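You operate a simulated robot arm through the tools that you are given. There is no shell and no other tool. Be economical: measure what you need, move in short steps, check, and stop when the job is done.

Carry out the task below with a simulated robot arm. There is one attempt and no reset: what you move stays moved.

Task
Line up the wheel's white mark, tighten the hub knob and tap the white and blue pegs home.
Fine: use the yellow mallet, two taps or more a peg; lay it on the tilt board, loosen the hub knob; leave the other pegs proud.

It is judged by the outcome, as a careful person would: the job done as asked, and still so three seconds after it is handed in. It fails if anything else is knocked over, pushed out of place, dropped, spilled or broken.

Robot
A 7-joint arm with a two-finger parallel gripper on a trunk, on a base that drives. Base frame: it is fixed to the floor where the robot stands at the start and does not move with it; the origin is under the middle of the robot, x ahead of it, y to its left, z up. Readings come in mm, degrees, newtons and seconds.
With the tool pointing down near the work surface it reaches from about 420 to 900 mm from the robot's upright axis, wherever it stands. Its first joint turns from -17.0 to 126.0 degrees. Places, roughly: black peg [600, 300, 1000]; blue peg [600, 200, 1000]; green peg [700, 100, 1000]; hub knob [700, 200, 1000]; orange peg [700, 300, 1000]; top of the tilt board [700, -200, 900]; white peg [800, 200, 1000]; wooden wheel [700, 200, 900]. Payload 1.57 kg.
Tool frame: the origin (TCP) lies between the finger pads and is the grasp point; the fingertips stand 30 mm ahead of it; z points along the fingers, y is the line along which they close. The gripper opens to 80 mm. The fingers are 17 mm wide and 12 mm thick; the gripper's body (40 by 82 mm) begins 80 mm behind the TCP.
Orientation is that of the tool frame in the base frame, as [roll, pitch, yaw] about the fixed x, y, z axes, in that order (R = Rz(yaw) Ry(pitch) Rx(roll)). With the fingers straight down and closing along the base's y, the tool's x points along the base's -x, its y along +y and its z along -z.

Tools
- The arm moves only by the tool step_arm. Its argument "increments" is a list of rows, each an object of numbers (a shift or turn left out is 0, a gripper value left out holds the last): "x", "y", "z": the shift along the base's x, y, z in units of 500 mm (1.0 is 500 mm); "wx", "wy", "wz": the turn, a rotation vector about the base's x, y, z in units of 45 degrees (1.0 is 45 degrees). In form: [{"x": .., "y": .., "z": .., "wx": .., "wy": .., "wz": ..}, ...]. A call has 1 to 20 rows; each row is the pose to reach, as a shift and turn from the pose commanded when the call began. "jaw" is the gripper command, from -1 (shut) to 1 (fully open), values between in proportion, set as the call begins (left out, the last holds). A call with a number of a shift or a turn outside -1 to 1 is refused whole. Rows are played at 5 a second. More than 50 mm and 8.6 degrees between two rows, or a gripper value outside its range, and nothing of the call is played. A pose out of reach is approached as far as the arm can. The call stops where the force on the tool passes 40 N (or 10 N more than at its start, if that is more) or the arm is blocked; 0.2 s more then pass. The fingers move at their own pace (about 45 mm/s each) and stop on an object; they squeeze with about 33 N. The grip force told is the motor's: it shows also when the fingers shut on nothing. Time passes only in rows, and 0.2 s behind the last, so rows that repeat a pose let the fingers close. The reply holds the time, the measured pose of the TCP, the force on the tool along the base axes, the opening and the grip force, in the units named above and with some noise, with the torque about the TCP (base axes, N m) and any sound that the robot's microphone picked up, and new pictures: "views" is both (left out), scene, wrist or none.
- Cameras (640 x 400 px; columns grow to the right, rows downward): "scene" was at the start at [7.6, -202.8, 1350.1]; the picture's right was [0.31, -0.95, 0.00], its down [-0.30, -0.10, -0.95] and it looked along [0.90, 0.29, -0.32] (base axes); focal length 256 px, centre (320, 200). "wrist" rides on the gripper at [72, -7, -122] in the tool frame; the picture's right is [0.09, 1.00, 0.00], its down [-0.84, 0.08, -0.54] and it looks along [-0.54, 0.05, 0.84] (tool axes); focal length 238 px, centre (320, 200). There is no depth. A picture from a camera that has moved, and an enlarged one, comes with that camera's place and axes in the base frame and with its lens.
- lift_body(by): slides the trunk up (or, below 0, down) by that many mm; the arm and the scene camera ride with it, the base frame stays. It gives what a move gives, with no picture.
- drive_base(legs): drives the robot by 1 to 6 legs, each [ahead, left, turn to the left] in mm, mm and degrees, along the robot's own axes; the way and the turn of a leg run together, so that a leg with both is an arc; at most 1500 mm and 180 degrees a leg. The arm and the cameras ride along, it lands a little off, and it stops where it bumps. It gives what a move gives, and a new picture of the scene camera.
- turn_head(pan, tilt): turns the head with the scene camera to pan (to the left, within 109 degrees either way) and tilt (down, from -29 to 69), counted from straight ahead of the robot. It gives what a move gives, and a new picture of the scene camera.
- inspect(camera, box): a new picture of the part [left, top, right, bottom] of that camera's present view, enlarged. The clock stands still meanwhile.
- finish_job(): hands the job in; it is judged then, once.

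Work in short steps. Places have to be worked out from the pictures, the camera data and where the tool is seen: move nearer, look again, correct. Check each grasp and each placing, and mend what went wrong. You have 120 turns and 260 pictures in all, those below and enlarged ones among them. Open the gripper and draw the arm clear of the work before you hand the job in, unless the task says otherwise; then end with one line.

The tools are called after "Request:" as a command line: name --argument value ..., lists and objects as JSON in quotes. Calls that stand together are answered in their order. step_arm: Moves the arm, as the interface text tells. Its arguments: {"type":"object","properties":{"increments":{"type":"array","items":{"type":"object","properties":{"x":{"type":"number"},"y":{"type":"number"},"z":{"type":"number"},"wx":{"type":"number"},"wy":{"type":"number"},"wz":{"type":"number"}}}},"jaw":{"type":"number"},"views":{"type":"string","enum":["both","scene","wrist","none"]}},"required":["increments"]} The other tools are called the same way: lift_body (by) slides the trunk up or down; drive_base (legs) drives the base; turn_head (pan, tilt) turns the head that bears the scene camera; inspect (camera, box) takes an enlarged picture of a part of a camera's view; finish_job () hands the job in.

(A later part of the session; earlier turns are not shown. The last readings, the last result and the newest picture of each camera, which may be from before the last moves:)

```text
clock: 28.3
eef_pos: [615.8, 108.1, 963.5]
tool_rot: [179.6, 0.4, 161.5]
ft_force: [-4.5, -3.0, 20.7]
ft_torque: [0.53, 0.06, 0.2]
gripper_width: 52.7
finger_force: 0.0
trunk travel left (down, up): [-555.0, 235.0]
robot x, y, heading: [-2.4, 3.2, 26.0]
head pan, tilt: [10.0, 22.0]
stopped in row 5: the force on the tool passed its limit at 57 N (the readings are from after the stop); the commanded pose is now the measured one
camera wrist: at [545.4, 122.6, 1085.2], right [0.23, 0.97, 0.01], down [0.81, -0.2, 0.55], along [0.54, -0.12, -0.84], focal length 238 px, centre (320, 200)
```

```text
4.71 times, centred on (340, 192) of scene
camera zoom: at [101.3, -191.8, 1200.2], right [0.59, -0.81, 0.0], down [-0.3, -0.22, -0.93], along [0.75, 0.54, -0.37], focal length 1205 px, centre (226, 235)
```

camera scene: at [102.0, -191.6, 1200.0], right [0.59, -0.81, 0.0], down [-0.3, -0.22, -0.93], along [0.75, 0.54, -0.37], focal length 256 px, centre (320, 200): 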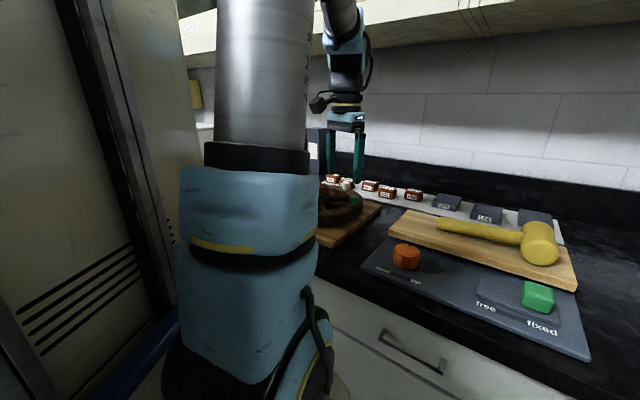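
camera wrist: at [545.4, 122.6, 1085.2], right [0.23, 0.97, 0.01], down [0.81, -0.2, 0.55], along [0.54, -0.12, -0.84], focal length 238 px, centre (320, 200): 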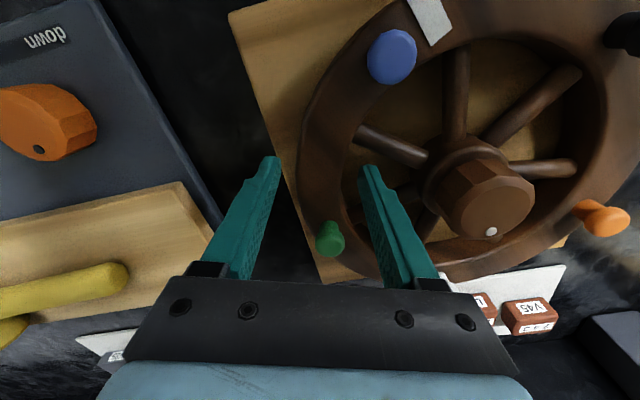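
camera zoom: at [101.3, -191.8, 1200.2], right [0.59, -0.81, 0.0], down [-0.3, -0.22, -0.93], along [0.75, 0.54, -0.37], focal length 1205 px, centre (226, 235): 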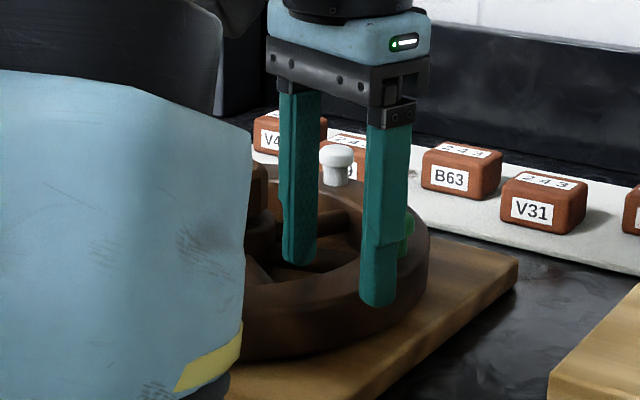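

I resend with smaller turn steps.

Request:
step_arm --increments '[{"z": 0.05}, {"z": 0.1}, {"z": 0.1, "x": -0.03, "y": 0.026, "wz": 0.15}, {"z": 0.1, "x": -0.06, "y": 0.052, "wz": 0.3}, {"z": 0.1, "x": -0.09, "y": 0.078, "wz": 0.45}, {"z": 0.1, "x": -0.118, "y": 0.104, "wz": 0.6}, {"z": 0.1, "x": -0.118, "y": 0.104, "wz": 0.71}, {"z": 0.1, "x": -0.118, "y": 0.104, "wz": 0.71}]' --jaw 0.4 --views "wrist"

```text
clock: 30.1
eef_pos: [558.4, 161.1, 1011.3]
tool_rot: [179.6, 0.2, -166.4]
ft_force: [-0.2, -0.8, -0.1]
ft_torque: [0.01, 0.0, -0.05]
gripper_width: 55.8
finger_force: 0.0
trunk travel left (down, up): [-555.0, 235.0]
robot x, y, heading: [1.3, -1.8, 26.0]
head pan, tilt: [10.0, 22.0]
camera wrist: at [489.2, 134.8, 1133.2], right [-0.32, 0.95, 0.01], down [0.79, 0.27, 0.55], along [0.51, 0.18, -0.84], focal length 238 px, centre (320, 200)
```

wrist: 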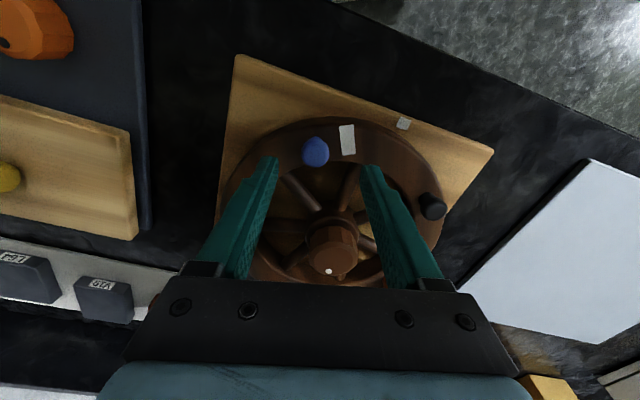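

Blue peg head is at about (556, 155). I centre and descend beside it with tips just above the rim, then close.

Request:
step_arm --increments '[{"x": -0.004, "y": -0.012, "z": -0.03}, {"x": -0.004, "y": -0.012, "z": -0.06}, {"x": -0.004, "y": -0.012, "z": -0.084}, {"x": -0.004, "y": -0.012, "z": -0.084}]' --views "none"

Request:
step_arm --increments '[{"z": 0}, {"z": 0}, {"z": 0}, {"z": 0}]' --jaw -1 --views "wrist"

```text
clock: 31.1
eef_pos: [555.6, 154.0, 969.3]
tool_rot: [179.6, 0.1, -166.4]
ft_force: [0.6, -1.9, -0.3]
ft_torque: [-0.02, -0.02, 0.03]
gripper_width: 55.8
finger_force: 0.1
trunk travel left (down, up): [-555.0, 235.0]
robot x, y, heading: [-1.4, -4.2, 25.7]
head pan, tilt: [10.0, 22.0]
```

```text
clock: 32.1
eef_pos: [555.5, 153.4, 969.0]
tool_rot: [179.6, 0.3, -166.5]
ft_force: [1.2, -0.3, -0.4]
ft_torque: [-0.04, -0.06, 0.01]
gripper_width: 22.4
finger_force: 31.5
trunk travel left (down, up): [-555.0, 235.0]
robot x, y, heading: [-0.4, -3.0, 26.1]
head pan, tilt: [10.0, 22.0]
camera wrist: at [487.3, 128.8, 1091.1], right [-0.32, 0.95, 0.01], down [0.79, 0.27, 0.55], along [0.52, 0.18, -0.84], focal length 238 px, centre (320, 200)
```

wrist: 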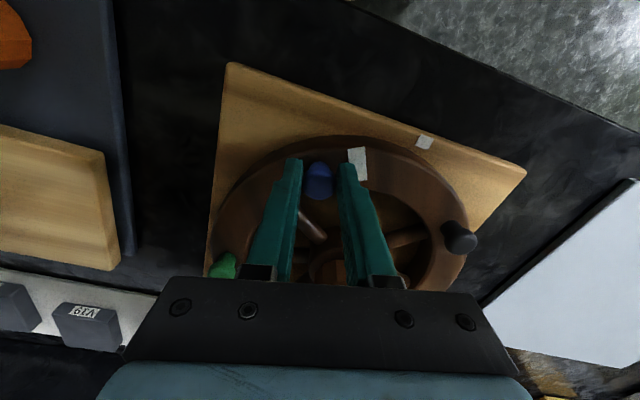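

Blue peg head is held (22 mm). I turn the wheel about 15° clockwise along the arc first.

Request:
step_arm --increments '[{"x": -0.0055, "y": 0.0125, "wz": -0.08}, {"x": -0.01, "y": 0.024, "wz": -0.166}, {"x": -0.014, "y": 0.0365, "wz": -0.25}, {"x": -0.0174, "y": 0.0494, "wz": -0.333}, {"x": -0.0174, "y": 0.0494, "wz": -0.333}]' --views "wrist"

Request:
inspect --camera "wrist" --box '[240, 90, 480, 240]'

```text
clock: 33.3
eef_pos: [545.3, 177.9, 969.4]
tool_rot: [179.5, 0.2, 178.4]
ft_force: [-7.3, -1.4, -0.8]
ft_torque: [-0.02, 0.21, 0.18]
gripper_width: 22.2
finger_force: 35.2
trunk travel left (down, up): [-555.0, 235.0]
robot x, y, heading: [-1.7, -1.3, 26.0]
head pan, tilt: [10.0, 22.0]
camera wrist: at [473.8, 172.5, 1091.4], right [-0.06, 1.0, 0.01], down [0.84, 0.05, 0.55], along [0.54, 0.04, -0.84], focal length 238 px, centre (320, 200)
```

wrist: 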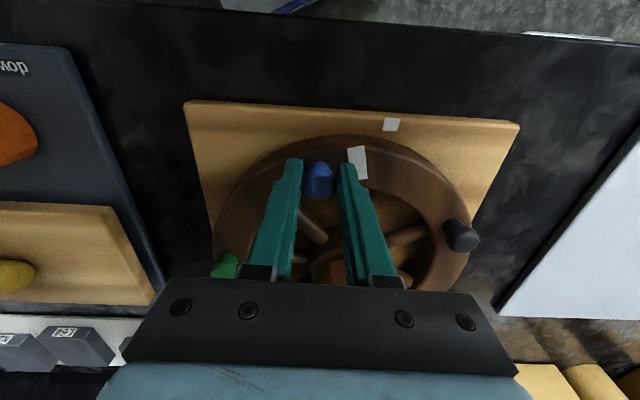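

```text
2.67 times, centred on (360, 165) of wrist
camera zoom: at [473.8, 172.5, 1091.4], right [-0.06, 1.0, 0.01], down [0.84, 0.05, 0.55], along [0.54, 0.04, -0.84], focal length 636 px, centre (213, 293)
```

zoom: 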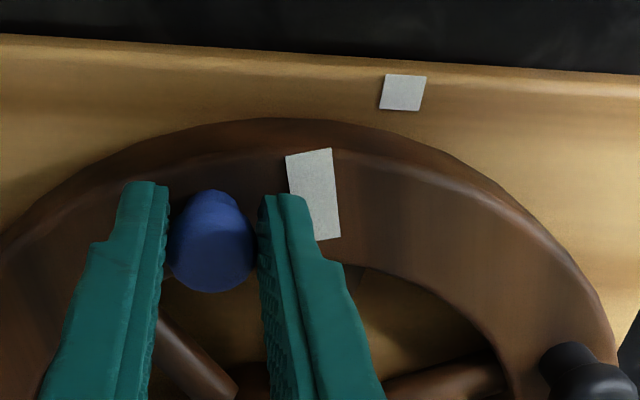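

It turns smoothly. By my estimate the mark is at 176.8° and the reference at 162.2°, so I turn another ~14.5°.

Request:
step_arm --increments '[{"x": -0.0025, "y": 0.0125, "wz": -0.08}, {"x": -0.0038, "y": 0.025, "wz": -0.161}, {"x": -0.0045, "y": 0.0375, "wz": -0.24}, {"x": -0.0045, "y": 0.05, "wz": -0.322}, {"x": -0.0045, "y": 0.05, "wz": -0.322}]' --views "none"

Request:
inspect --camera "wrist" --box '[240, 90, 480, 240]'

```text
clock: 34.5
eef_pos: [543.6, 203.9, 969.2]
tool_rot: [179.7, 0.1, 163.9]
ft_force: [-23.6, 0.1, -4.5]
ft_torque: [0.08, 0.67, 0.05]
gripper_width: 22.3
finger_force: 34.8
trunk travel left (down, up): [-555.0, 235.0]
robot x, y, heading: [-3.0, -4.1, 25.8]
head pan, tilt: [10.0, 22.0]
```

```text
2.67 times, centred on (360, 165) of wrist
camera zoom: at [471.7, 216.0, 1091.6], right [0.19, 0.98, 0.0], down [0.82, -0.16, 0.54], along [0.54, -0.1, -0.84], focal length 636 px, centre (213, 293)
```

zoom: 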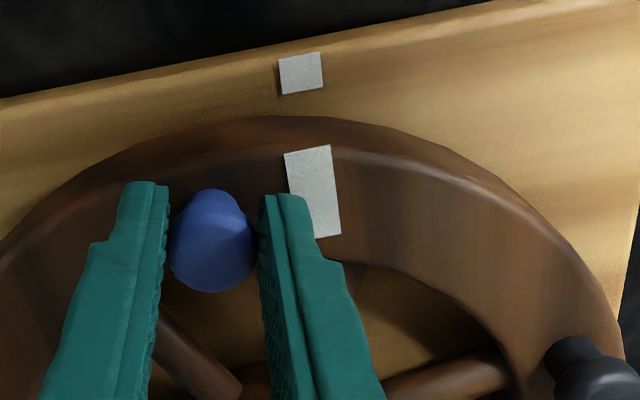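

By the computed azimuths the mark (167.4°) and the reference (167.4°) now line up, and their edges are parallel. I release gently, lift, and check from above.

Request:
step_arm --increments '[{"z": 0}, {"z": 0}, {"z": 0.05}, {"z": 0.1}, {"z": 0.19, "x": -0.03}, {"z": 0.25, "x": -0.06, "wz": 0.1}, {"z": 0.25, "x": -0.06, "wz": 0.2}, {"z": 0.25, "x": -0.06, "wz": 0.322}, {"z": 0.25, "x": -0.06, "wz": 0.322}]' --jaw 0.4 --views "wrist"

Request:
inspect --camera "wrist" --box '[220, 100, 460, 250]'

```text
clock: 36.5
eef_pos: [515.4, 203.9, 1094.7]
tool_rot: [179.6, 0.2, 178.6]
ft_force: [-0.1, 0.9, 0.5]
ft_torque: [0.01, 0.01, -0.03]
gripper_width: 56.3
finger_force: 0.1
trunk travel left (down, up): [-555.0, 235.0]
robot x, y, heading: [-0.7, -1.6, 25.9]
head pan, tilt: [10.0, 22.0]
camera wrist: at [442.1, 197.1, 1216.6], right [-0.07, 1.0, 0.01], down [0.84, 0.05, 0.55], along [0.54, 0.04, -0.84], focal length 238 px, centre (320, 200)
```

wrist: 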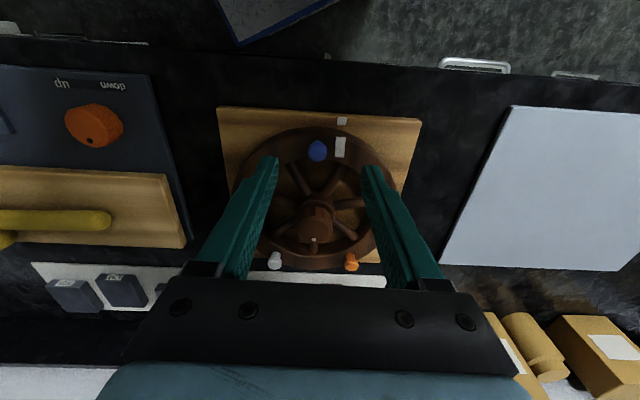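

```text
2.67 times, centred on (340, 175) of wrist
camera zoom: at [442.1, 197.1, 1216.6], right [-0.07, 1.0, 0.01], down [0.84, 0.05, 0.55], along [0.54, 0.04, -0.84], focal length 636 px, centre (267, 267)
```

zoom: 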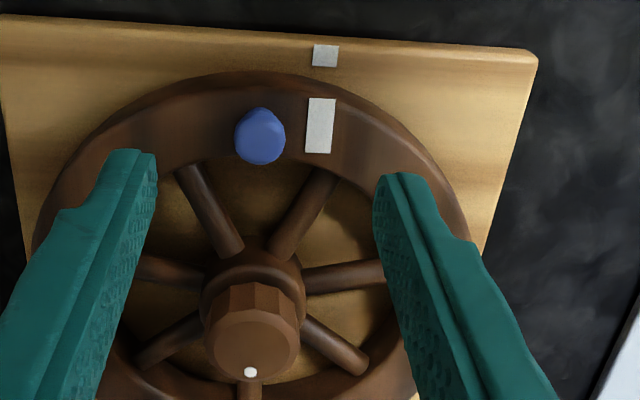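

The marks agree to within about 0.4° (166.2° vs 166.6°). Next the hub knob at about (649, 204.5, top 968): I move above it with the jaws open and the wrist pre-turned +45° to leave room for clockwise turning.

Request:
step_arm --increments '[{"x": 0.04, "wz": 0.15}, {"x": 0.08, "wz": 0.3}, {"x": 0.12, "z": -0.02, "wz": 0.45}, {"x": 0.16, "z": -0.05, "wz": 0.6}, {"x": 0.2, "z": -0.08, "wz": 0.75}, {"x": 0.24, "z": -0.11, "wz": 0.9}, {"x": 0.267, "y": 0.001, "z": -0.14, "wz": 1.0}, {"x": 0.267, "y": 0.001, "z": -0.16, "wz": 1.0}, {"x": 0.267, "y": 0.001, "z": -0.16, "wz": 1.0}]' --jaw 1 --views "wrist"

Request:
inspect --camera "scene" --box '[280, 150, 400, 235]'

```text
clock: 38.5
eef_pos: [648.4, 205.4, 1015.5]
tool_rot: [179.6, 0.2, -136.5]
ft_force: [0.2, -0.1, -0.1]
ft_torque: [0.02, 0.03, 0.0]
gripper_width: 79.7
finger_force: 0.0
trunk travel left (down, up): [-555.0, 235.0]
robot x, y, heading: [-0.0, -5.6, 26.3]
head pan, tilt: [10.0, 22.0]
camera wrist: at [601.5, 148.5, 1136.5], right [-0.75, 0.66, 0.01], down [0.55, 0.63, 0.55], along [0.36, 0.41, -0.84], focal length 238 px, centre (320, 200)
```

wrist: 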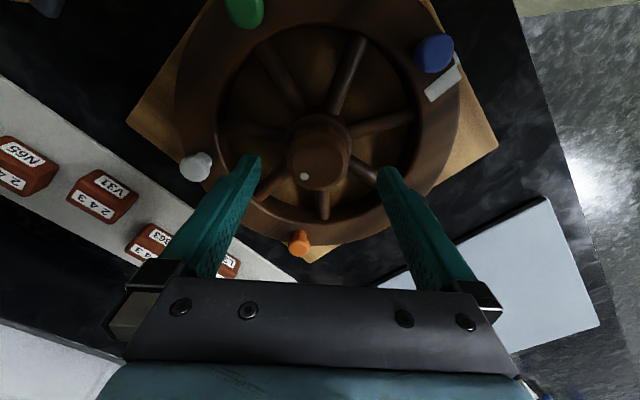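

```text
4.71 times, centred on (340, 192) of scene
camera zoom: at [102.1, -191.5, 1200.0], right [0.59, -0.81, 0.0], down [-0.3, -0.22, -0.93], along [0.75, 0.54, -0.37], focal length 1205 px, centre (226, 235)
```

zoom: 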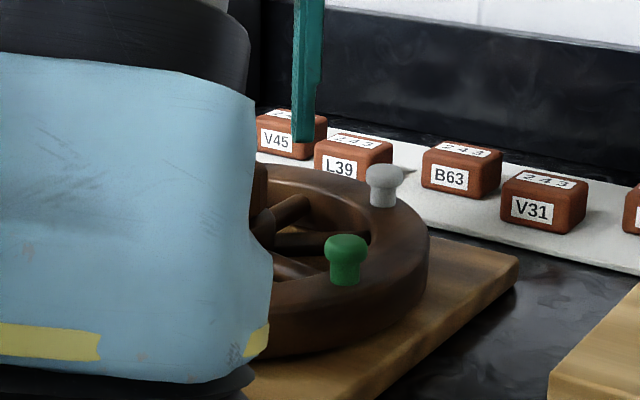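

The knob is centred between the fingers to within 2 mm. I descend around it and close.

Request:
step_arm --increments '[{"x": 0.003, "y": -0.003, "z": -0.025}, {"x": 0.003, "y": -0.003, "z": -0.05}, {"x": 0.003, "y": -0.003, "z": -0.075}, {"x": 0.003, "y": -0.003, "z": -0.075}]' --jaw 1 --views "none"

Request:
step_arm --increments '[{"z": 0}, {"z": 0}, {"z": 0}, {"z": 0}]' --jaw -1 --views "wrist"

```text
clock: 39.5
eef_pos: [649.1, 202.9, 976.8]
tool_rot: [179.6, 0.2, -136.5]
ft_force: [-0.4, 0.0, 1.0]
ft_torque: [-0.02, 0.0, 0.01]
gripper_width: 80.0
finger_force: 0.1
trunk travel left (down, up): [-555.0, 235.0]
robot x, y, heading: [-0.4, -1.5, 25.7]
head pan, tilt: [10.0, 22.0]
```

```text
clock: 40.5
eef_pos: [649.1, 203.7, 976.4]
tool_rot: [179.6, 0.2, -136.6]
ft_force: [-2.9, 3.2, -0.4]
ft_torque: [-0.42, -0.3, 0.02]
gripper_width: 46.7
finger_force: 31.9
trunk travel left (down, up): [-555.0, 235.0]
robot x, y, heading: [2.3, -0.8, 26.0]
head pan, tilt: [10.0, 22.0]
camera wrist: at [602.1, 147.4, 1098.8], right [-0.75, 0.66, 0.01], down [0.55, 0.63, 0.55], along [0.36, 0.41, -0.84], focal length 238 px, centre (320, 200)
```

wrist: 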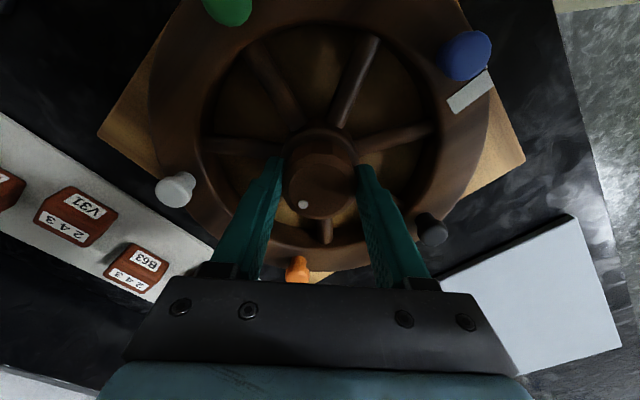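

Knob is held (46.7 mm). I turn it clockwise in small steps, watching torque, sound and the wheel.

Request:
step_arm --increments '[{"wz": -0.1}, {"wz": -0.2}, {"wz": -0.3}, {"wz": -0.4}, {"wz": -0.5}, {"wz": -0.6}, {"wz": -0.6}]' --views "wrist"

```text
clock: 42.1
eef_pos: [649.0, 205.4, 976.5]
tool_rot: [179.6, 0.3, -163.5]
ft_force: [-12.6, 21.9, 1.6]
ft_torque: [-0.3, 0.24, 0.07]
gripper_width: 46.3
finger_force: 45.0
trunk travel left (down, up): [-555.0, 235.0]
robot x, y, heading: [-1.5, -0.6, 26.1]
head pan, tilt: [10.0, 22.0]
camera wrist: at [581.3, 176.2, 1098.7], right [-0.37, 0.93, 0.01], down [0.78, 0.31, 0.55], along [0.5, 0.21, -0.84], focal length 238 px, centre (320, 200)
```

wrist: 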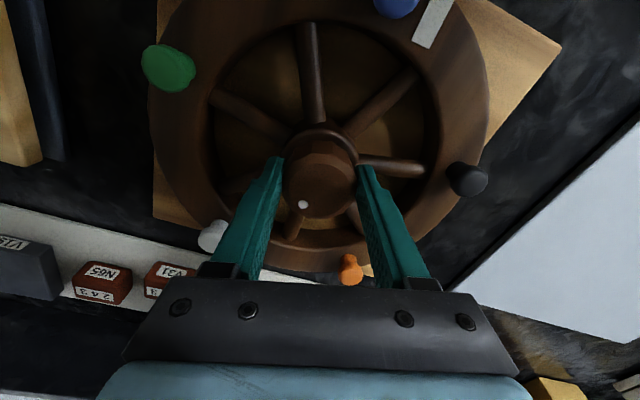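

The knob turns with the gripper and no stop yet. I ease the side force a little and continue turning.

Request:
step_arm --increments '[{"x": -0.002, "y": 0.004, "wz": -0.1}, {"x": -0.002, "y": 0.004, "wz": -0.2}, {"x": -0.002, "y": 0.004, "wz": -0.3}, {"x": -0.002, "y": 0.004, "wz": -0.4}, {"x": -0.002, "y": 0.004, "wz": -0.5}, {"x": -0.002, "y": 0.004, "wz": -0.6}, {"x": -0.002, "y": 0.004, "wz": -0.6}]' --views "wrist"

```text
clock: 43.7
eef_pos: [648.8, 205.8, 976.9]
tool_rot: [179.6, 0.3, 169.5]
ft_force: [-8.6, 26.4, 3.5]
ft_torque: [-0.57, 0.53, 0.08]
gripper_width: 46.4
finger_force: 45.1
trunk travel left (down, up): [-555.0, 235.0]
robot x, y, heading: [1.5, -4.9, 26.0]
head pan, tilt: [10.0, 22.0]
camera wrist: at [575.8, 211.6, 1098.7], right [0.09, 1.0, 0.01], down [0.83, -0.08, 0.55], along [0.54, -0.04, -0.84], focal length 238 px, centre (320, 200)
```

wrist: 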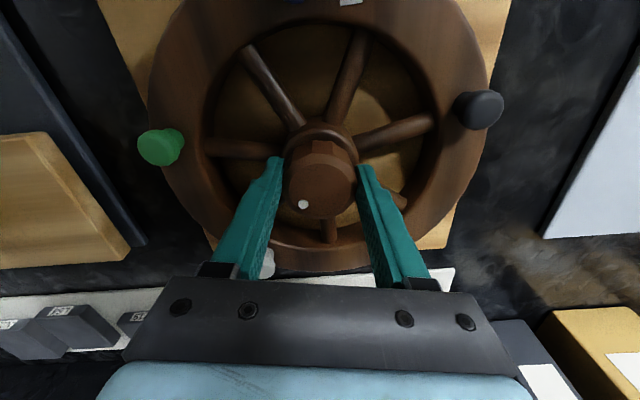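

Still free. I continue the turn.

Request:
step_arm --increments '[{"y": 0.004, "wz": -0.13}, {"y": 0.004, "wz": -0.26}, {"y": 0.004, "wz": -0.39}, {"y": 0.004, "wz": -0.52}, {"y": 0.004, "wz": -0.65}, {"y": 0.004, "wz": -0.78}, {"y": 0.004, "wz": -0.78}]' --views "wrist"

```text
clock: 45.3
eef_pos: [648.1, 208.8, 976.9]
tool_rot: [179.5, 0.3, 134.3]
ft_force: [2.6, 28.4, 2.4]
ft_torque: [0.08, 0.57, 0.06]
gripper_width: 46.1
finger_force: 44.4
trunk travel left (down, up): [-555.0, 235.0]
robot x, y, heading: [-1.9, -5.0, 26.0]
head pan, tilt: [10.0, 22.0]
camera wrist: at [593.2, 254.2, 1098.7], right [0.65, 0.76, 0.01], down [0.64, -0.55, 0.55], along [0.42, -0.35, -0.84], focal length 238 px, centre (320, 200)
```

wrist: 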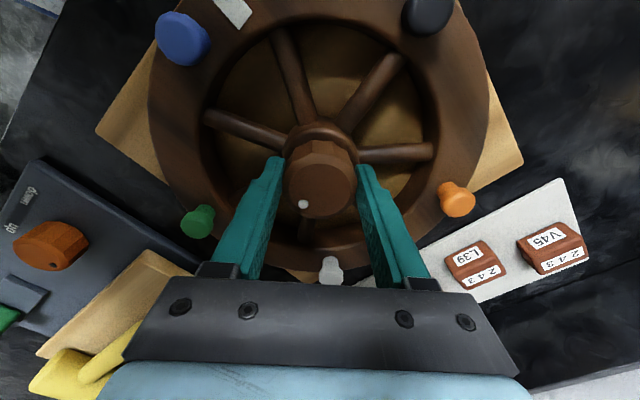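

The wheel hasn't moved and torque is still low after about 90°. I continue further, without more shift.

Request:
step_arm --increments '[{"y": -0.002, "wz": -0.13}, {"y": -0.004, "wz": -0.26}, {"y": -0.004, "wz": -0.39}, {"y": -0.004, "wz": -0.52}, {"y": -0.004, "wz": -0.65}, {"y": -0.004, "wz": -0.78}, {"y": -0.004, "wz": -0.78}]' --views "wrist"

```text
clock: 45.8
eef_pos: [648.7, 209.4, 977.1]
tool_rot: [179.3, 0.1, 127.3]
ft_force: [5.5, 8.0, -2.5]
ft_torque: [-0.53, 0.88, 0.05]
gripper_width: 46.4
finger_force: 45.0
trunk travel left (down, up): [-555.0, 235.0]
robot x, y, heading: [-0.7, -1.8, 26.0]
head pan, tilt: [10.0, 22.0]
stopped in row 2: the force on the tool passed its limit at 41 N (the readings are from after the stop); the commanded pose is now the measured one
camera wrist: at [599.5, 260.6, 1098.8], right [0.74, 0.68, 0.01], down [0.56, -0.62, 0.55], along [0.38, -0.39, -0.84], focal length 238 px, centre (320, 200)
```

wrist: 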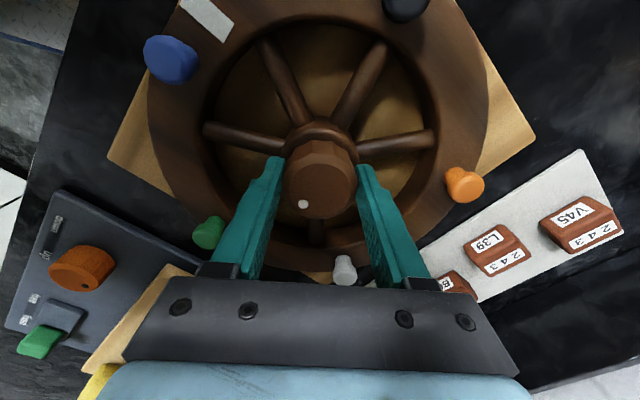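

Shifting that way raised the side force, so the true axis is at about y≈210. I continue turning about the present centre.

Request:
step_arm --increments '[{"y": 0.001, "wz": -0.13}, {"y": 0.001, "wz": -0.26}, {"y": 0.001, "wz": -0.39}, {"y": 0.001, "wz": -0.52}, {"y": 0.001, "wz": -0.65}, {"y": 0.001, "wz": -0.65}]' --views "wrist"

```text
clock: 47.2
eef_pos: [650.8, 209.0, 976.5]
tool_rot: [179.2, 0.1, 97.8]
ft_force: [25.1, 21.1, -7.9]
ft_torque: [0.28, 0.82, 0.07]
gripper_width: 46.2
finger_force: 45.0
trunk travel left (down, up): [-555.0, 235.0]
robot x, y, heading: [0.1, -5.1, 25.9]
head pan, tilt: [10.0, 22.0]
camera wrist: at [633.1, 279.1, 1098.8], right [0.97, 0.23, 0.01], down [0.18, -0.82, 0.54], along [0.14, -0.53, -0.84], focal length 238 px, centre (320, 200)
```

wrist: 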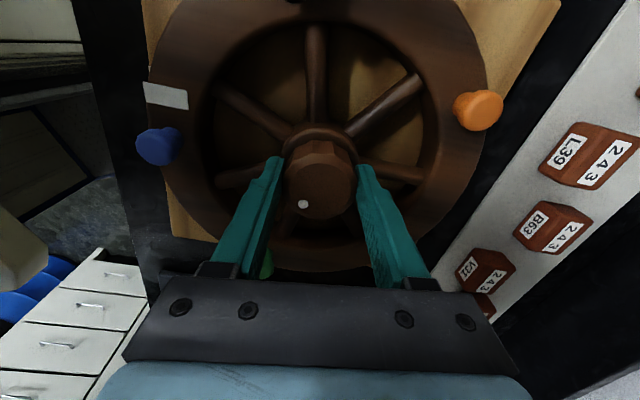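

About 126° turned, still no stop. I continue another 40°.

Request:
step_arm --increments '[{"x": 0.002, "y": 0.002, "wz": -0.13}, {"x": 0.003, "y": 0.003, "wz": -0.26}, {"x": 0.003, "y": 0.003, "wz": -0.39}, {"x": 0.003, "y": 0.003, "wz": -0.52}, {"x": 0.003, "y": 0.003, "wz": -0.65}, {"x": 0.003, "y": 0.003, "wz": -0.78}, {"x": 0.003, "y": 0.003, "wz": -0.91}, {"x": 0.003, "y": 0.003, "wz": -0.91}]' --views "wrist"

```text
clock: 49.0
eef_pos: [652.1, 209.6, 976.6]
tool_rot: [179.3, 0.2, 57.0]
ft_force: [36.9, 6.9, -5.1]
ft_torque: [-0.4, 0.59, 1.81]
gripper_width: 47.7
finger_force: 45.0
trunk travel left (down, up): [-555.0, 235.0]
robot x, y, heading: [0.2, -4.5, 26.1]
head pan, tilt: [10.0, 22.0]
camera wrist: at [685.9, 273.3, 1098.8], right [0.88, -0.47, 0.01], down [-0.4, -0.74, 0.54], along [-0.24, -0.49, -0.84], focal length 238 px, centre (320, 200)
```

wrist: 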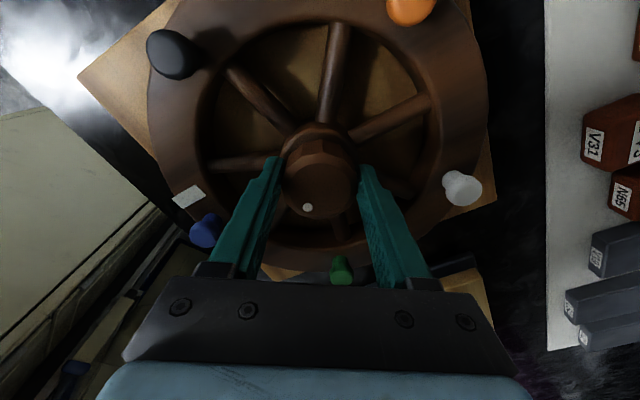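

Torque jumped to 1.8 N·m: the knob is tight, and the mark is still at (545, 230). I release and lift, unwinding the wrist.

Request:
step_arm --increments '[{"z": 0}, {"z": 0}, {"z": 0.05}, {"z": 0.12}, {"z": 0.2}, {"z": 0.25, "x": -0.03, "wz": 0.14}, {"z": 0.3, "x": -0.06, "wz": 0.28}, {"z": 0.3, "x": -0.09, "wz": 0.42}, {"z": 0.3, "x": -0.12, "wz": 0.56}, {"z": 0.3, "x": -0.15, "wz": 0.7}, {"z": 0.3, "x": -0.18, "wz": 0.84}, {"z": 0.3, "x": -0.21, "wz": 0.98}, {"z": 0.3, "x": -0.21, "wz": 0.98}]' --jaw 1 --views "none"

Request:
step_arm --increments '[{"wz": 0.14, "x": -0.02}, {"wz": 0.28, "x": -0.04}, {"wz": 0.42, "x": -0.06}, {"wz": 0.56, "x": -0.06}, {"wz": 0.7, "x": -0.06}, {"wz": 0.84, "x": -0.06}, {"wz": 0.98, "x": -0.06}, {"wz": 1.0, "x": -0.06}]' --views "wrist"

Request:
inspect --camera "wrist" --box '[220, 80, 460, 230]'

```text
clock: 51.8
eef_pos: [545.2, 210.3, 1127.2]
tool_rot: [179.3, 0.2, 101.1]
ft_force: [-0.5, 0.3, -0.7]
ft_torque: [0.0, -0.01, 0.01]
gripper_width: 80.0
finger_force: 0.1
trunk travel left (down, up): [-555.0, 235.0]
robot x, y, heading: [-2.2, -1.9, 25.7]
head pan, tilt: [10.0, 22.0]
```

```text
clock: 53.6
eef_pos: [514.9, 209.8, 1129.1]
tool_rot: [179.3, 0.2, 146.3]
ft_force: [-0.4, -0.2, -0.2]
ft_torque: [0.0, -0.01, 0.01]
gripper_width: 80.2
finger_force: 0.0
trunk travel left (down, up): [-555.0, 235.0]
robot x, y, heading: [3.1, -2.4, 25.5]
head pan, tilt: [10.0, 22.0]
camera wrist: at [451.2, 242.4, 1249.4], right [0.48, 0.88, 0.01], down [0.73, -0.4, 0.55], along [0.48, -0.25, -0.84], focal length 238 px, centre (320, 200)
```

wrist: 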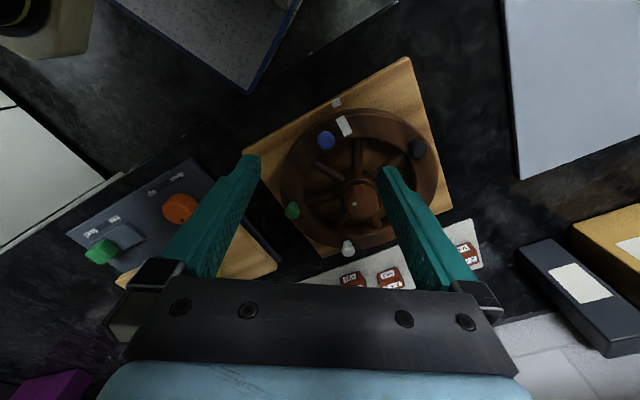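

```text
2.67 times, centred on (340, 155) of wrist
camera zoom: at [451.2, 242.4, 1249.4], right [0.48, 0.88, 0.01], down [0.73, -0.4, 0.55], along [0.48, -0.25, -0.84], focal length 636 px, centre (267, 320)
```

zoom: 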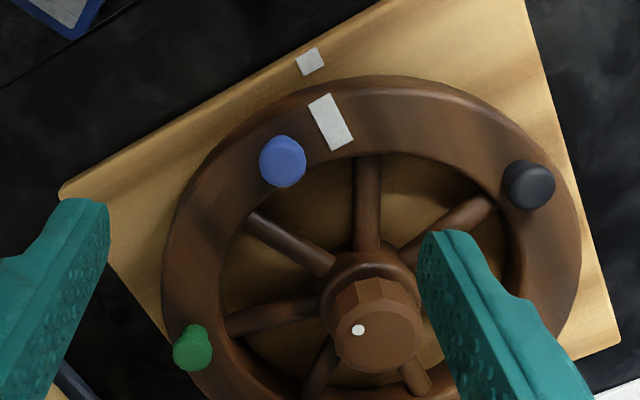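

Wheel locked and still aligned (within about 1°). Now I turn the robot right to face the mallet and look.

Request:
drive_base --legs '[[0, 0, -36]]'

Request:
step_arm --increments '[{"wz": 0}]' --views "wrist"

```text
clock: 55.7
eef_pos: [541.8, -133.6, 1126.8]
tool_rot: [179.4, 0.2, 110.1]
ft_force: [-0.6, 0.9, 1.1]
ft_torque: [-0.01, 0.01, -0.01]
gripper_width: 80.0
finger_force: 0.2
trunk travel left (down, up): [-555.0, 235.0]
robot x, y, heading: [-3.9, -3.3, -10.2]
head pan, tilt: [10.0, 22.0]
camera scene: at [-28.0, -216.4, 1200.0], right [0.0, -1.0, 0.0], down [-0.37, 0.0, -0.93], along [0.93, 0.0, -0.37], focal length 256 px, centre (320, 200)
```

scene: 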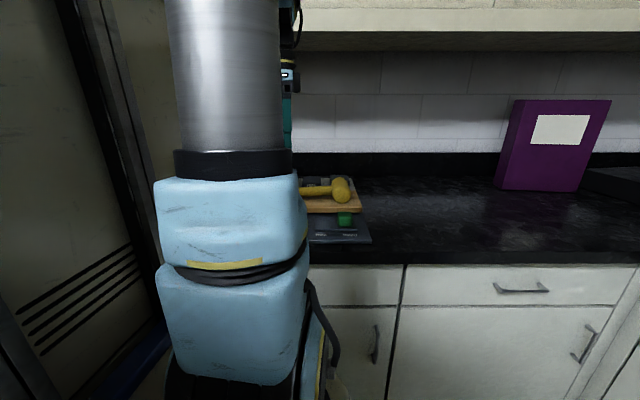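

```text
clock: 56.1
eef_pos: [540.9, -133.9, 1128.2]
tool_rot: [179.4, 0.2, 110.2]
ft_force: [1.1, 0.1, 0.2]
ft_torque: [-0.03, 0.0, 0.03]
gripper_width: 80.0
finger_force: 0.1
trunk travel left (down, up): [-555.0, 235.0]
robot x, y, heading: [-1.5, -5.8, -10.3]
head pan, tilt: [10.0, 22.0]
camera wrist: at [509.6, -70.3, 1249.4], right [0.9, 0.43, 0.01], down [0.35, -0.76, 0.55], along [0.24, -0.49, -0.84], focal length 238 px, centre (320, 200)
```

wrist: 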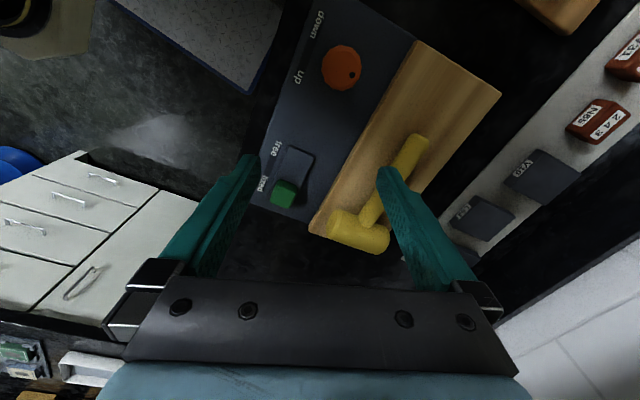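

The mallet handle runs along y, from about (689,-110) to the head at about (697,-280). I plan to grip the handle right against the head, so I move above that spot with the jaws closing along x.

Request:
step_arm --increments '[{"x": 0.05, "y": -0.03, "z": -0.03, "wz": -0.07}, {"x": 0.1, "y": -0.06, "z": -0.06, "wz": -0.15}, {"x": 0.15, "y": -0.1, "z": -0.09, "wz": -0.22}, {"x": 0.2, "y": -0.13, "z": -0.12, "wz": -0.3}, {"x": 0.25, "y": -0.16, "z": -0.15, "wz": -0.38}, {"x": 0.3, "y": -0.2, "z": -0.18, "wz": -0.38}, {"x": 0.3, "y": -0.2, "z": -0.18, "wz": -0.38}]' --jaw 1

Request:
inspect --camera "scene" --box '[270, 120, 400, 250]'

```text
clock: 57.7
eef_pos: [692.7, -235.0, 1037.5]
tool_rot: [179.4, 0.2, 92.9]
ft_force: [-0.1, -0.1, 0.1]
ft_torque: [0.01, 0.0, -0.01]
gripper_width: 79.9
finger_force: 0.0
trunk travel left (down, up): [-555.0, 235.0]
robot x, y, heading: [-0.6, -0.7, -10.4]
head pan, tilt: [10.0, 22.0]
camera scene: at [-28.1, -216.4, 1200.0], right [0.0, -1.0, 0.0], down [-0.37, 0.0, -0.93], along [0.93, 0.0, -0.37], focal length 256 px, centre (320, 200)
camera wrist: at [680.6, -164.4, 1159.8], right [0.99, 0.14, 0.01], down [0.11, -0.83, 0.55], along [0.09, -0.54, -0.84], focal length 238 px, centre (320, 200)
```

scene: 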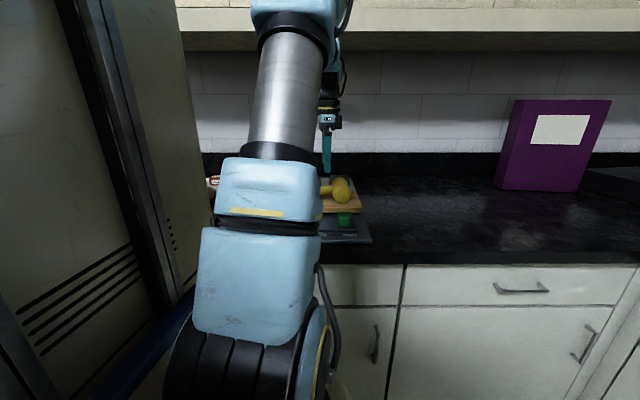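
wrist: 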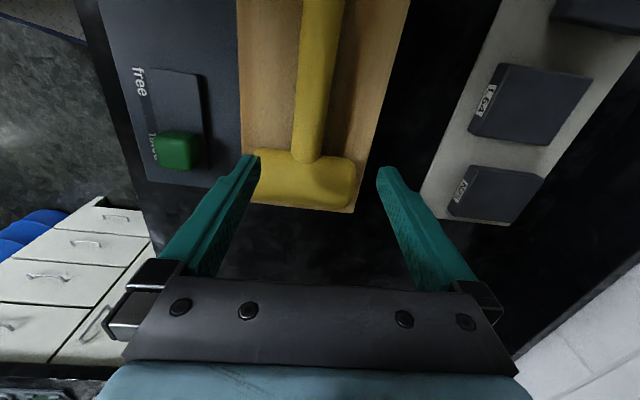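

```text
3.08 times, centred on (335, 185) of scene
camera zoom: at [-28.1, -216.4, 1200.0], right [0.0, -1.0, 0.0], down [-0.37, 0.0, -0.93], along [0.93, 0.0, -0.37], focal length 788 px, centre (274, 246)
```

zoom: 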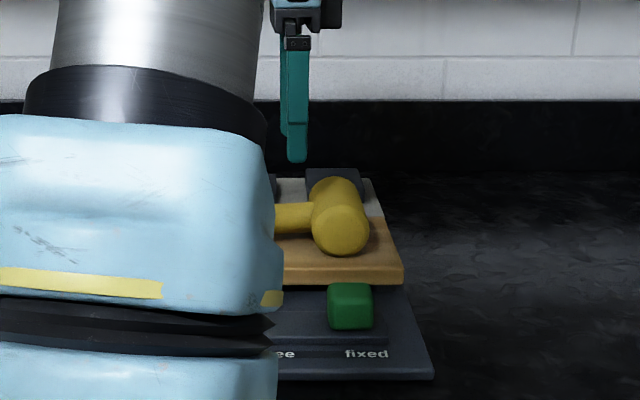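

Handle axis is at x≈685, z≈944, with the head's edge at y≈-256. I descend at y≈-244 and close on the handle.

Request:
step_arm --increments '[{"x": -0.014, "y": -0.018, "z": -0.04}, {"x": -0.014, "y": -0.018, "z": -0.09}, {"x": -0.014, "y": -0.018, "z": -0.13}, {"x": -0.014, "y": -0.018, "z": -0.16}, {"x": -0.014, "y": -0.018, "z": -0.16}]' --jaw 1 --views "wrist"

Request:
inspect --camera "scene" --box '[290, 140, 380, 230]'

```text
clock: 58.9
eef_pos: [685.6, -241.3, 958.5]
tool_rot: [179.3, 0.2, 93.0]
ft_force: [-0.3, 10.3, 9.3]
ft_torque: [0.07, 0.36, -0.36]
gripper_width: 79.4
finger_force: 0.1
trunk travel left (down, up): [-555.0, 235.0]
robot x, y, heading: [-1.5, -3.8, -10.1]
head pan, tilt: [10.0, 22.0]
camera wrist: at [673.7, -171.0, 1080.2], right [0.99, 0.14, 0.01], down [0.11, -0.83, 0.55], along [0.09, -0.54, -0.84], focal length 238 px, centre (320, 200)
```

wrist: 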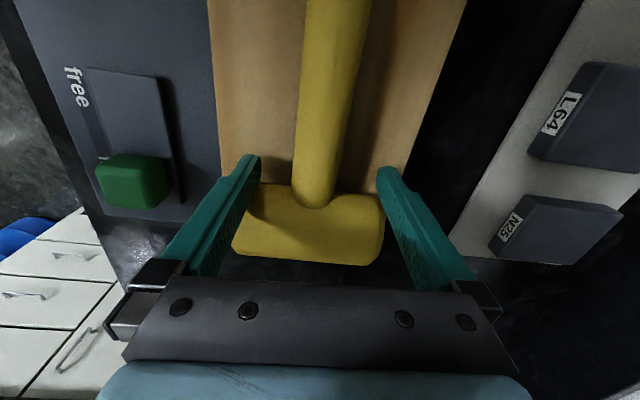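

```text
4.44 times, centred on (335, 185) of scene
camera zoom: at [-28.2, -215.9, 1200.1], right [0.0, -1.0, 0.0], down [-0.37, 0.0, -0.93], along [0.93, 0.0, -0.37], focal length 1138 px, centre (253, 267)
```

zoom: 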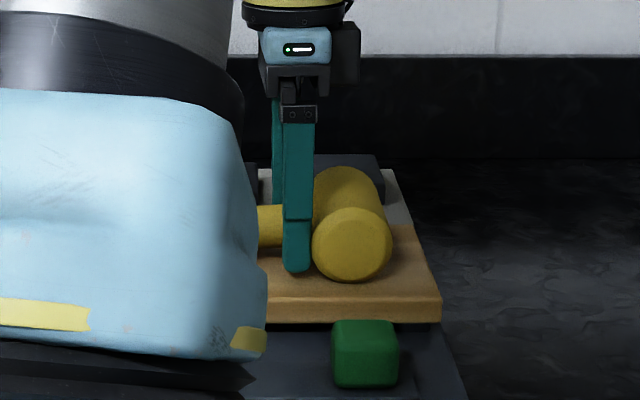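

A finger lightly presses against the head. I back off 3 mm and close on the handle.

Request:
step_arm --increments '[{"y": 0.008}, {"y": 0.008}, {"y": 0.008}, {"y": 0.008}, {"y": 0.008}, {"y": 0.008}]' --jaw -1 --views "wrist"

Request:
inspect --camera "scene" --box '[290, 140, 380, 230]'

```text
clock: 60.3
eef_pos: [685.1, -239.4, 957.9]
tool_rot: [179.4, 0.2, 93.1]
ft_force: [-0.3, -0.5, 0.5]
ft_torque: [0.06, 0.03, 0.01]
gripper_width: 29.6
finger_force: 33.2
trunk travel left (down, up): [-555.0, 235.0]
robot x, y, heading: [0.6, -1.5, -10.3]
head pan, tilt: [10.0, 22.0]
camera wrist: at [673.6, -168.5, 1079.5], right [0.99, 0.14, 0.01], down [0.12, -0.83, 0.55], along [0.09, -0.54, -0.84], focal length 238 px, centre (320, 200)
```

wrist: 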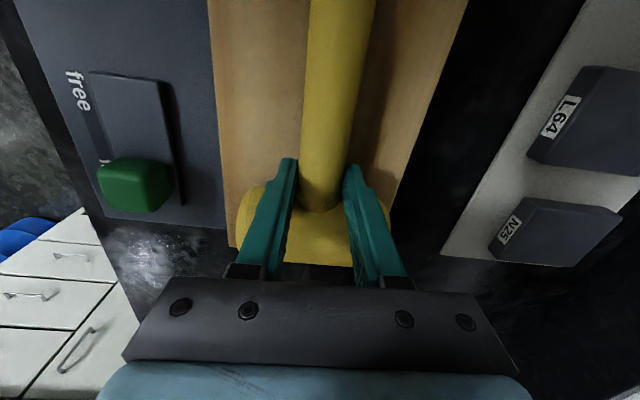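

```text
4.44 times, centred on (335, 185) of scene
camera zoom: at [-27.9, -216.4, 1200.0], right [0.0, -1.0, 0.0], down [-0.37, 0.0, -0.93], along [0.93, 0.0, -0.37], focal length 1138 px, centre (253, 267)
```

zoom: 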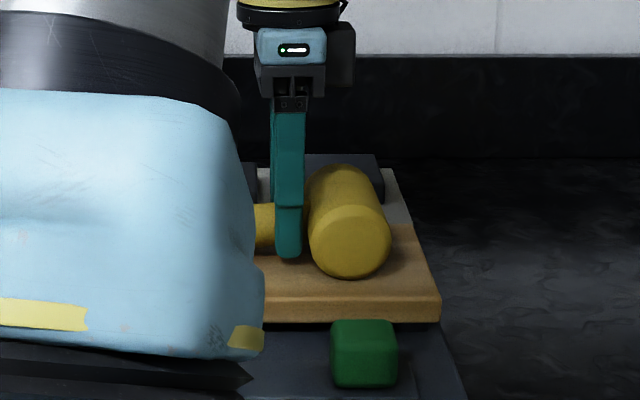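

Handle gripped (29.6 mm). Head axis is about 12 mm below the TCP and about 38 mm from it. I lift and check the hold.

Request:
step_arm --increments '[{"z": 0.02}, {"z": 0.05}, {"z": 0.1}, {"z": 0.18}, {"z": 0.26}, {"z": 0.3, "x": -0.04, "y": 0.03}, {"z": 0.3, "x": -0.1, "y": 0.07}, {"z": 0.3, "x": -0.16, "y": 0.11}, {"z": 0.3, "x": -0.22, "y": 0.15}, {"z": 0.3, "x": -0.22, "y": 0.15}]'

```text
clock: 62.5
eef_pos: [574.8, -163.8, 1107.2]
tool_rot: [179.4, 0.1, 93.0]
ft_force: [0.2, -0.8, -3.4]
ft_torque: [0.05, 0.03, 0.0]
gripper_width: 29.1
finger_force: 33.1
trunk travel left (down, up): [-555.0, 235.0]
robot x, y, heading: [-2.0, -2.4, -10.3]
head pan, tilt: [10.0, 22.0]
camera scene: at [-27.8, -216.5, 1200.0], right [0.0, -1.0, 0.0], down [-0.37, 0.0, -0.93], along [0.93, 0.0, -0.37], focal length 256 px, centre (320, 200)
camera wrist: at [563.7, -93.3, 1228.5], right [0.99, 0.14, 0.01], down [0.11, -0.83, 0.55], along [0.09, -0.54, -0.84], focal length 238 px, centre (320, 200)
```

scene: 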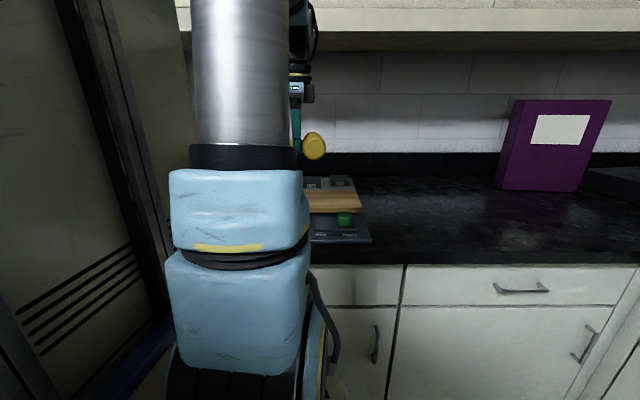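
wrist: 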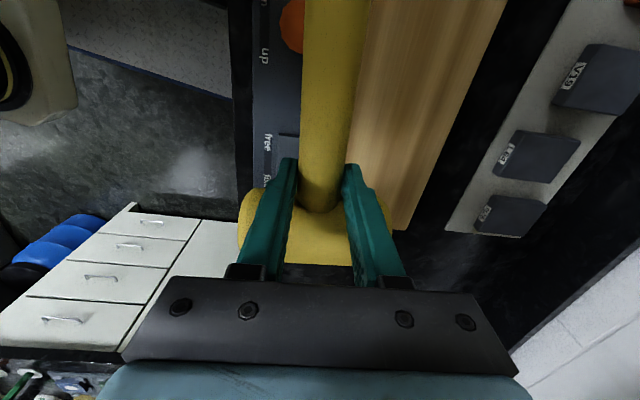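

The mallet is held level. I turn the robot back to the wheel.

Request:
drive_base --legs '[[0, 0, 36]]'

Request:
step_arm --increments '[{"z": 0}]' --views "wrist"

```text
clock: 64.6
eef_pos: [562.5, 201.9, 1108.0]
tool_rot: [179.3, 0.2, 128.7]
ft_force: [0.2, -0.2, -2.1]
ft_torque: [0.03, 0.02, -0.01]
gripper_width: 28.5
finger_force: 32.9
trunk travel left (down, up): [-555.0, 235.0]
robot x, y, heading: [0.7, -5.6, 25.6]
head pan, tilt: [10.0, 22.0]
camera scene: at [101.1, -191.9, 1200.0], right [0.58, -0.81, 0.0], down [-0.3, -0.22, -0.93], along [0.75, 0.54, -0.37], focal length 256 px, centre (320, 200)
```

scene: 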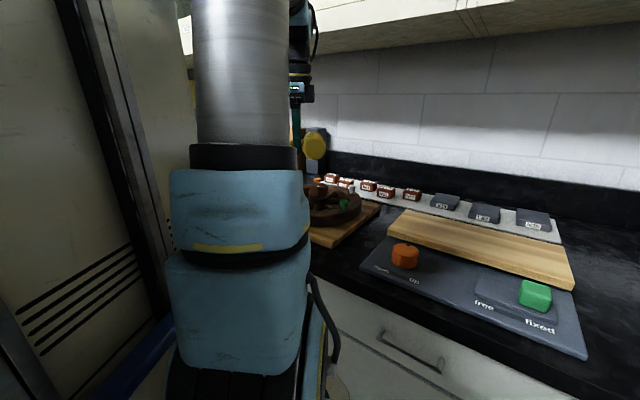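

```text
clock: 65.0
eef_pos: [562.2, 202.6, 1107.0]
tool_rot: [179.4, 0.2, 128.7]
ft_force: [0.6, -0.2, -3.8]
ft_torque: [0.02, 0.03, -0.02]
gripper_width: 29.1
finger_force: 33.1
trunk travel left (down, up): [-555.0, 235.0]
robot x, y, heading: [0.8, -3.7, 25.6]
head pan, tilt: [10.0, 22.0]
camera wrist: at [510.3, 252.6, 1228.5], right [0.72, 0.69, 0.01], down [0.58, -0.61, 0.55], along [0.38, -0.39, -0.84], focal length 238 px, centre (320, 200)
```

wrist: 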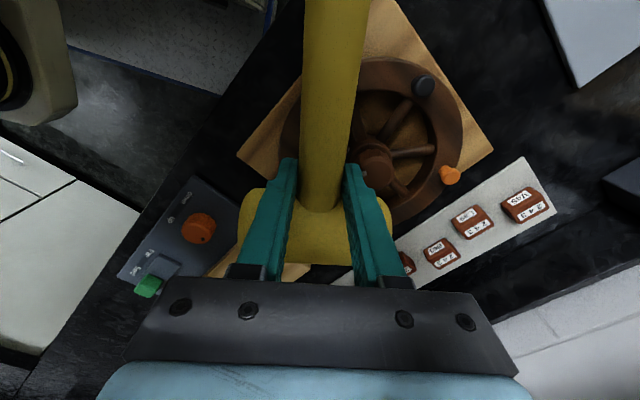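

Landmarks recompute to the same coordinates, so the frame is consistent. I place the mallet head over the blue peg (545, 203.5), about 40 mm above contact.

Request:
step_arm --increments '[{"x": -0.04, "y": 0.03, "z": -0.03}, {"x": -0.082, "y": 0.061, "z": -0.08}, {"x": -0.082, "y": 0.061, "z": -0.15}, {"x": -0.082, "y": 0.061, "z": -0.15}]' --views "wrist"

Request:
turn_head --pan 0 --tilt 22

Request:
inspect --camera "scene" --box '[180, 100, 320, 230]'

```text
clock: 66.0
eef_pos: [520.5, 232.6, 1031.8]
tool_rot: [179.4, 0.2, 128.6]
ft_force: [-0.4, 0.5, -3.6]
ft_torque: [0.04, -0.01, -0.01]
gripper_width: 28.9
finger_force: 32.4
trunk travel left (down, up): [-555.0, 235.0]
robot x, y, heading: [3.1, -4.5, 25.5]
head pan, tilt: [10.0, 22.0]
camera wrist: at [469.5, 283.2, 1153.6], right [0.72, 0.69, 0.01], down [0.58, -0.61, 0.55], along [0.39, -0.39, -0.84], focal length 238 px, centre (320, 200)
```

wrist: 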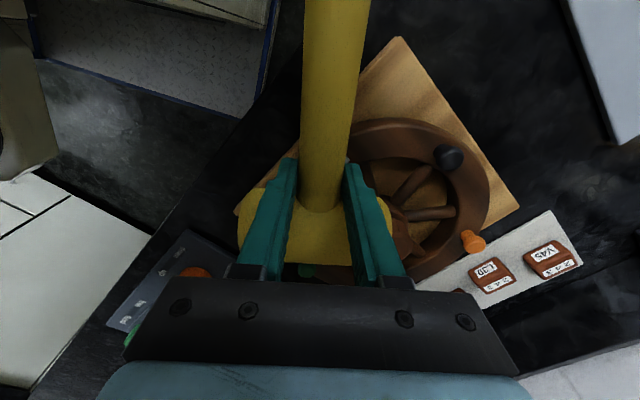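

```text
clock: 66.7
eef_pos: [521.0, 232.5, 1032.0]
tool_rot: [179.4, 0.3, 128.7]
ft_force: [-0.5, -0.3, -3.1]
ft_torque: [0.05, 0.04, -0.03]
gripper_width: 28.7
finger_force: 32.2
trunk travel left (down, up): [-555.0, 235.0]
robot x, y, heading: [-0.9, -2.6, 25.8]
head pan, tilt: [0.0, 22.0]
camera scene: at [109.3, -205.8, 1200.0], right [0.43, -0.9, 0.0], down [-0.34, -0.16, -0.93], along [0.84, 0.4, -0.37], focal length 256 px, centre (320, 200)
```

scene: 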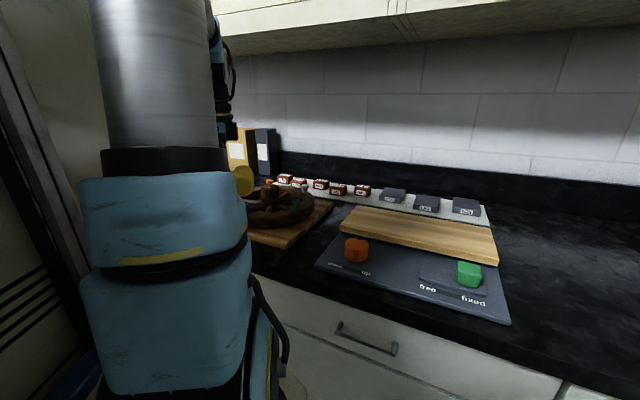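

```text
3.08 times, centred on (250, 165) of scene
camera zoom: at [109.3, -205.8, 1200.0], right [0.43, -0.9, 0.0], down [-0.34, -0.16, -0.93], along [0.84, 0.4, -0.37], focal length 788 px, centre (535, 308)
```

zoom: 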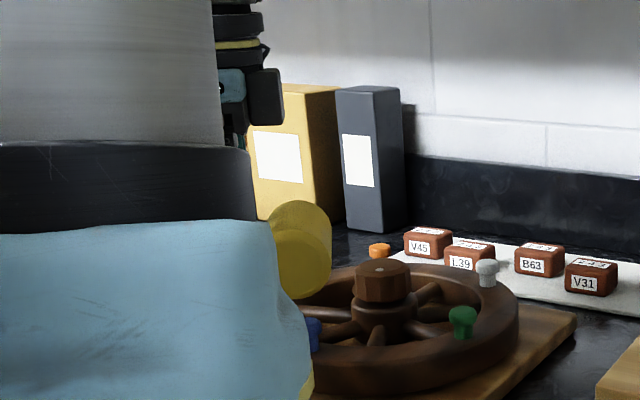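

Both the head and the blue peg project where expected, so the head is right above the peg. First tap.

Request:
step_arm --increments '[{"z": -0.04}, {"z": -0.07}, {"z": -0.1}, {"z": -0.05}, {"z": 0.0}]' --views "none"

Request:
inspect --camera "scene" --box '[180, 130, 320, 260]'

```text
clock: 67.9
eef_pos: [521.5, 231.7, 1030.6]
tool_rot: [179.4, 0.1, 128.7]
ft_force: [0.5, -0.1, -3.3]
ft_torque: [0.02, 0.03, 0.04]
gripper_width: 28.9
finger_force: 33.1
trunk travel left (down, up): [-555.0, 235.0]
robot x, y, heading: [1.6, -2.6, 25.5]
head pan, tilt: [0.0, 22.0]
```

```text
3.08 times, centred on (250, 195) of scene
camera zoom: at [109.5, -205.8, 1199.9], right [0.43, -0.9, 0.0], down [-0.34, -0.16, -0.93], along [0.84, 0.4, -0.37], focal length 788 px, centre (535, 215)
```

zoom: 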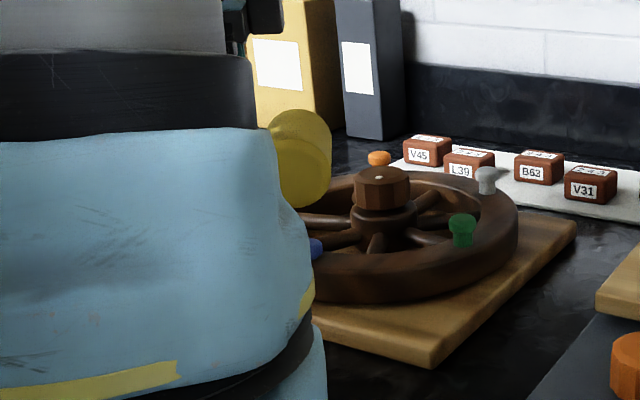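

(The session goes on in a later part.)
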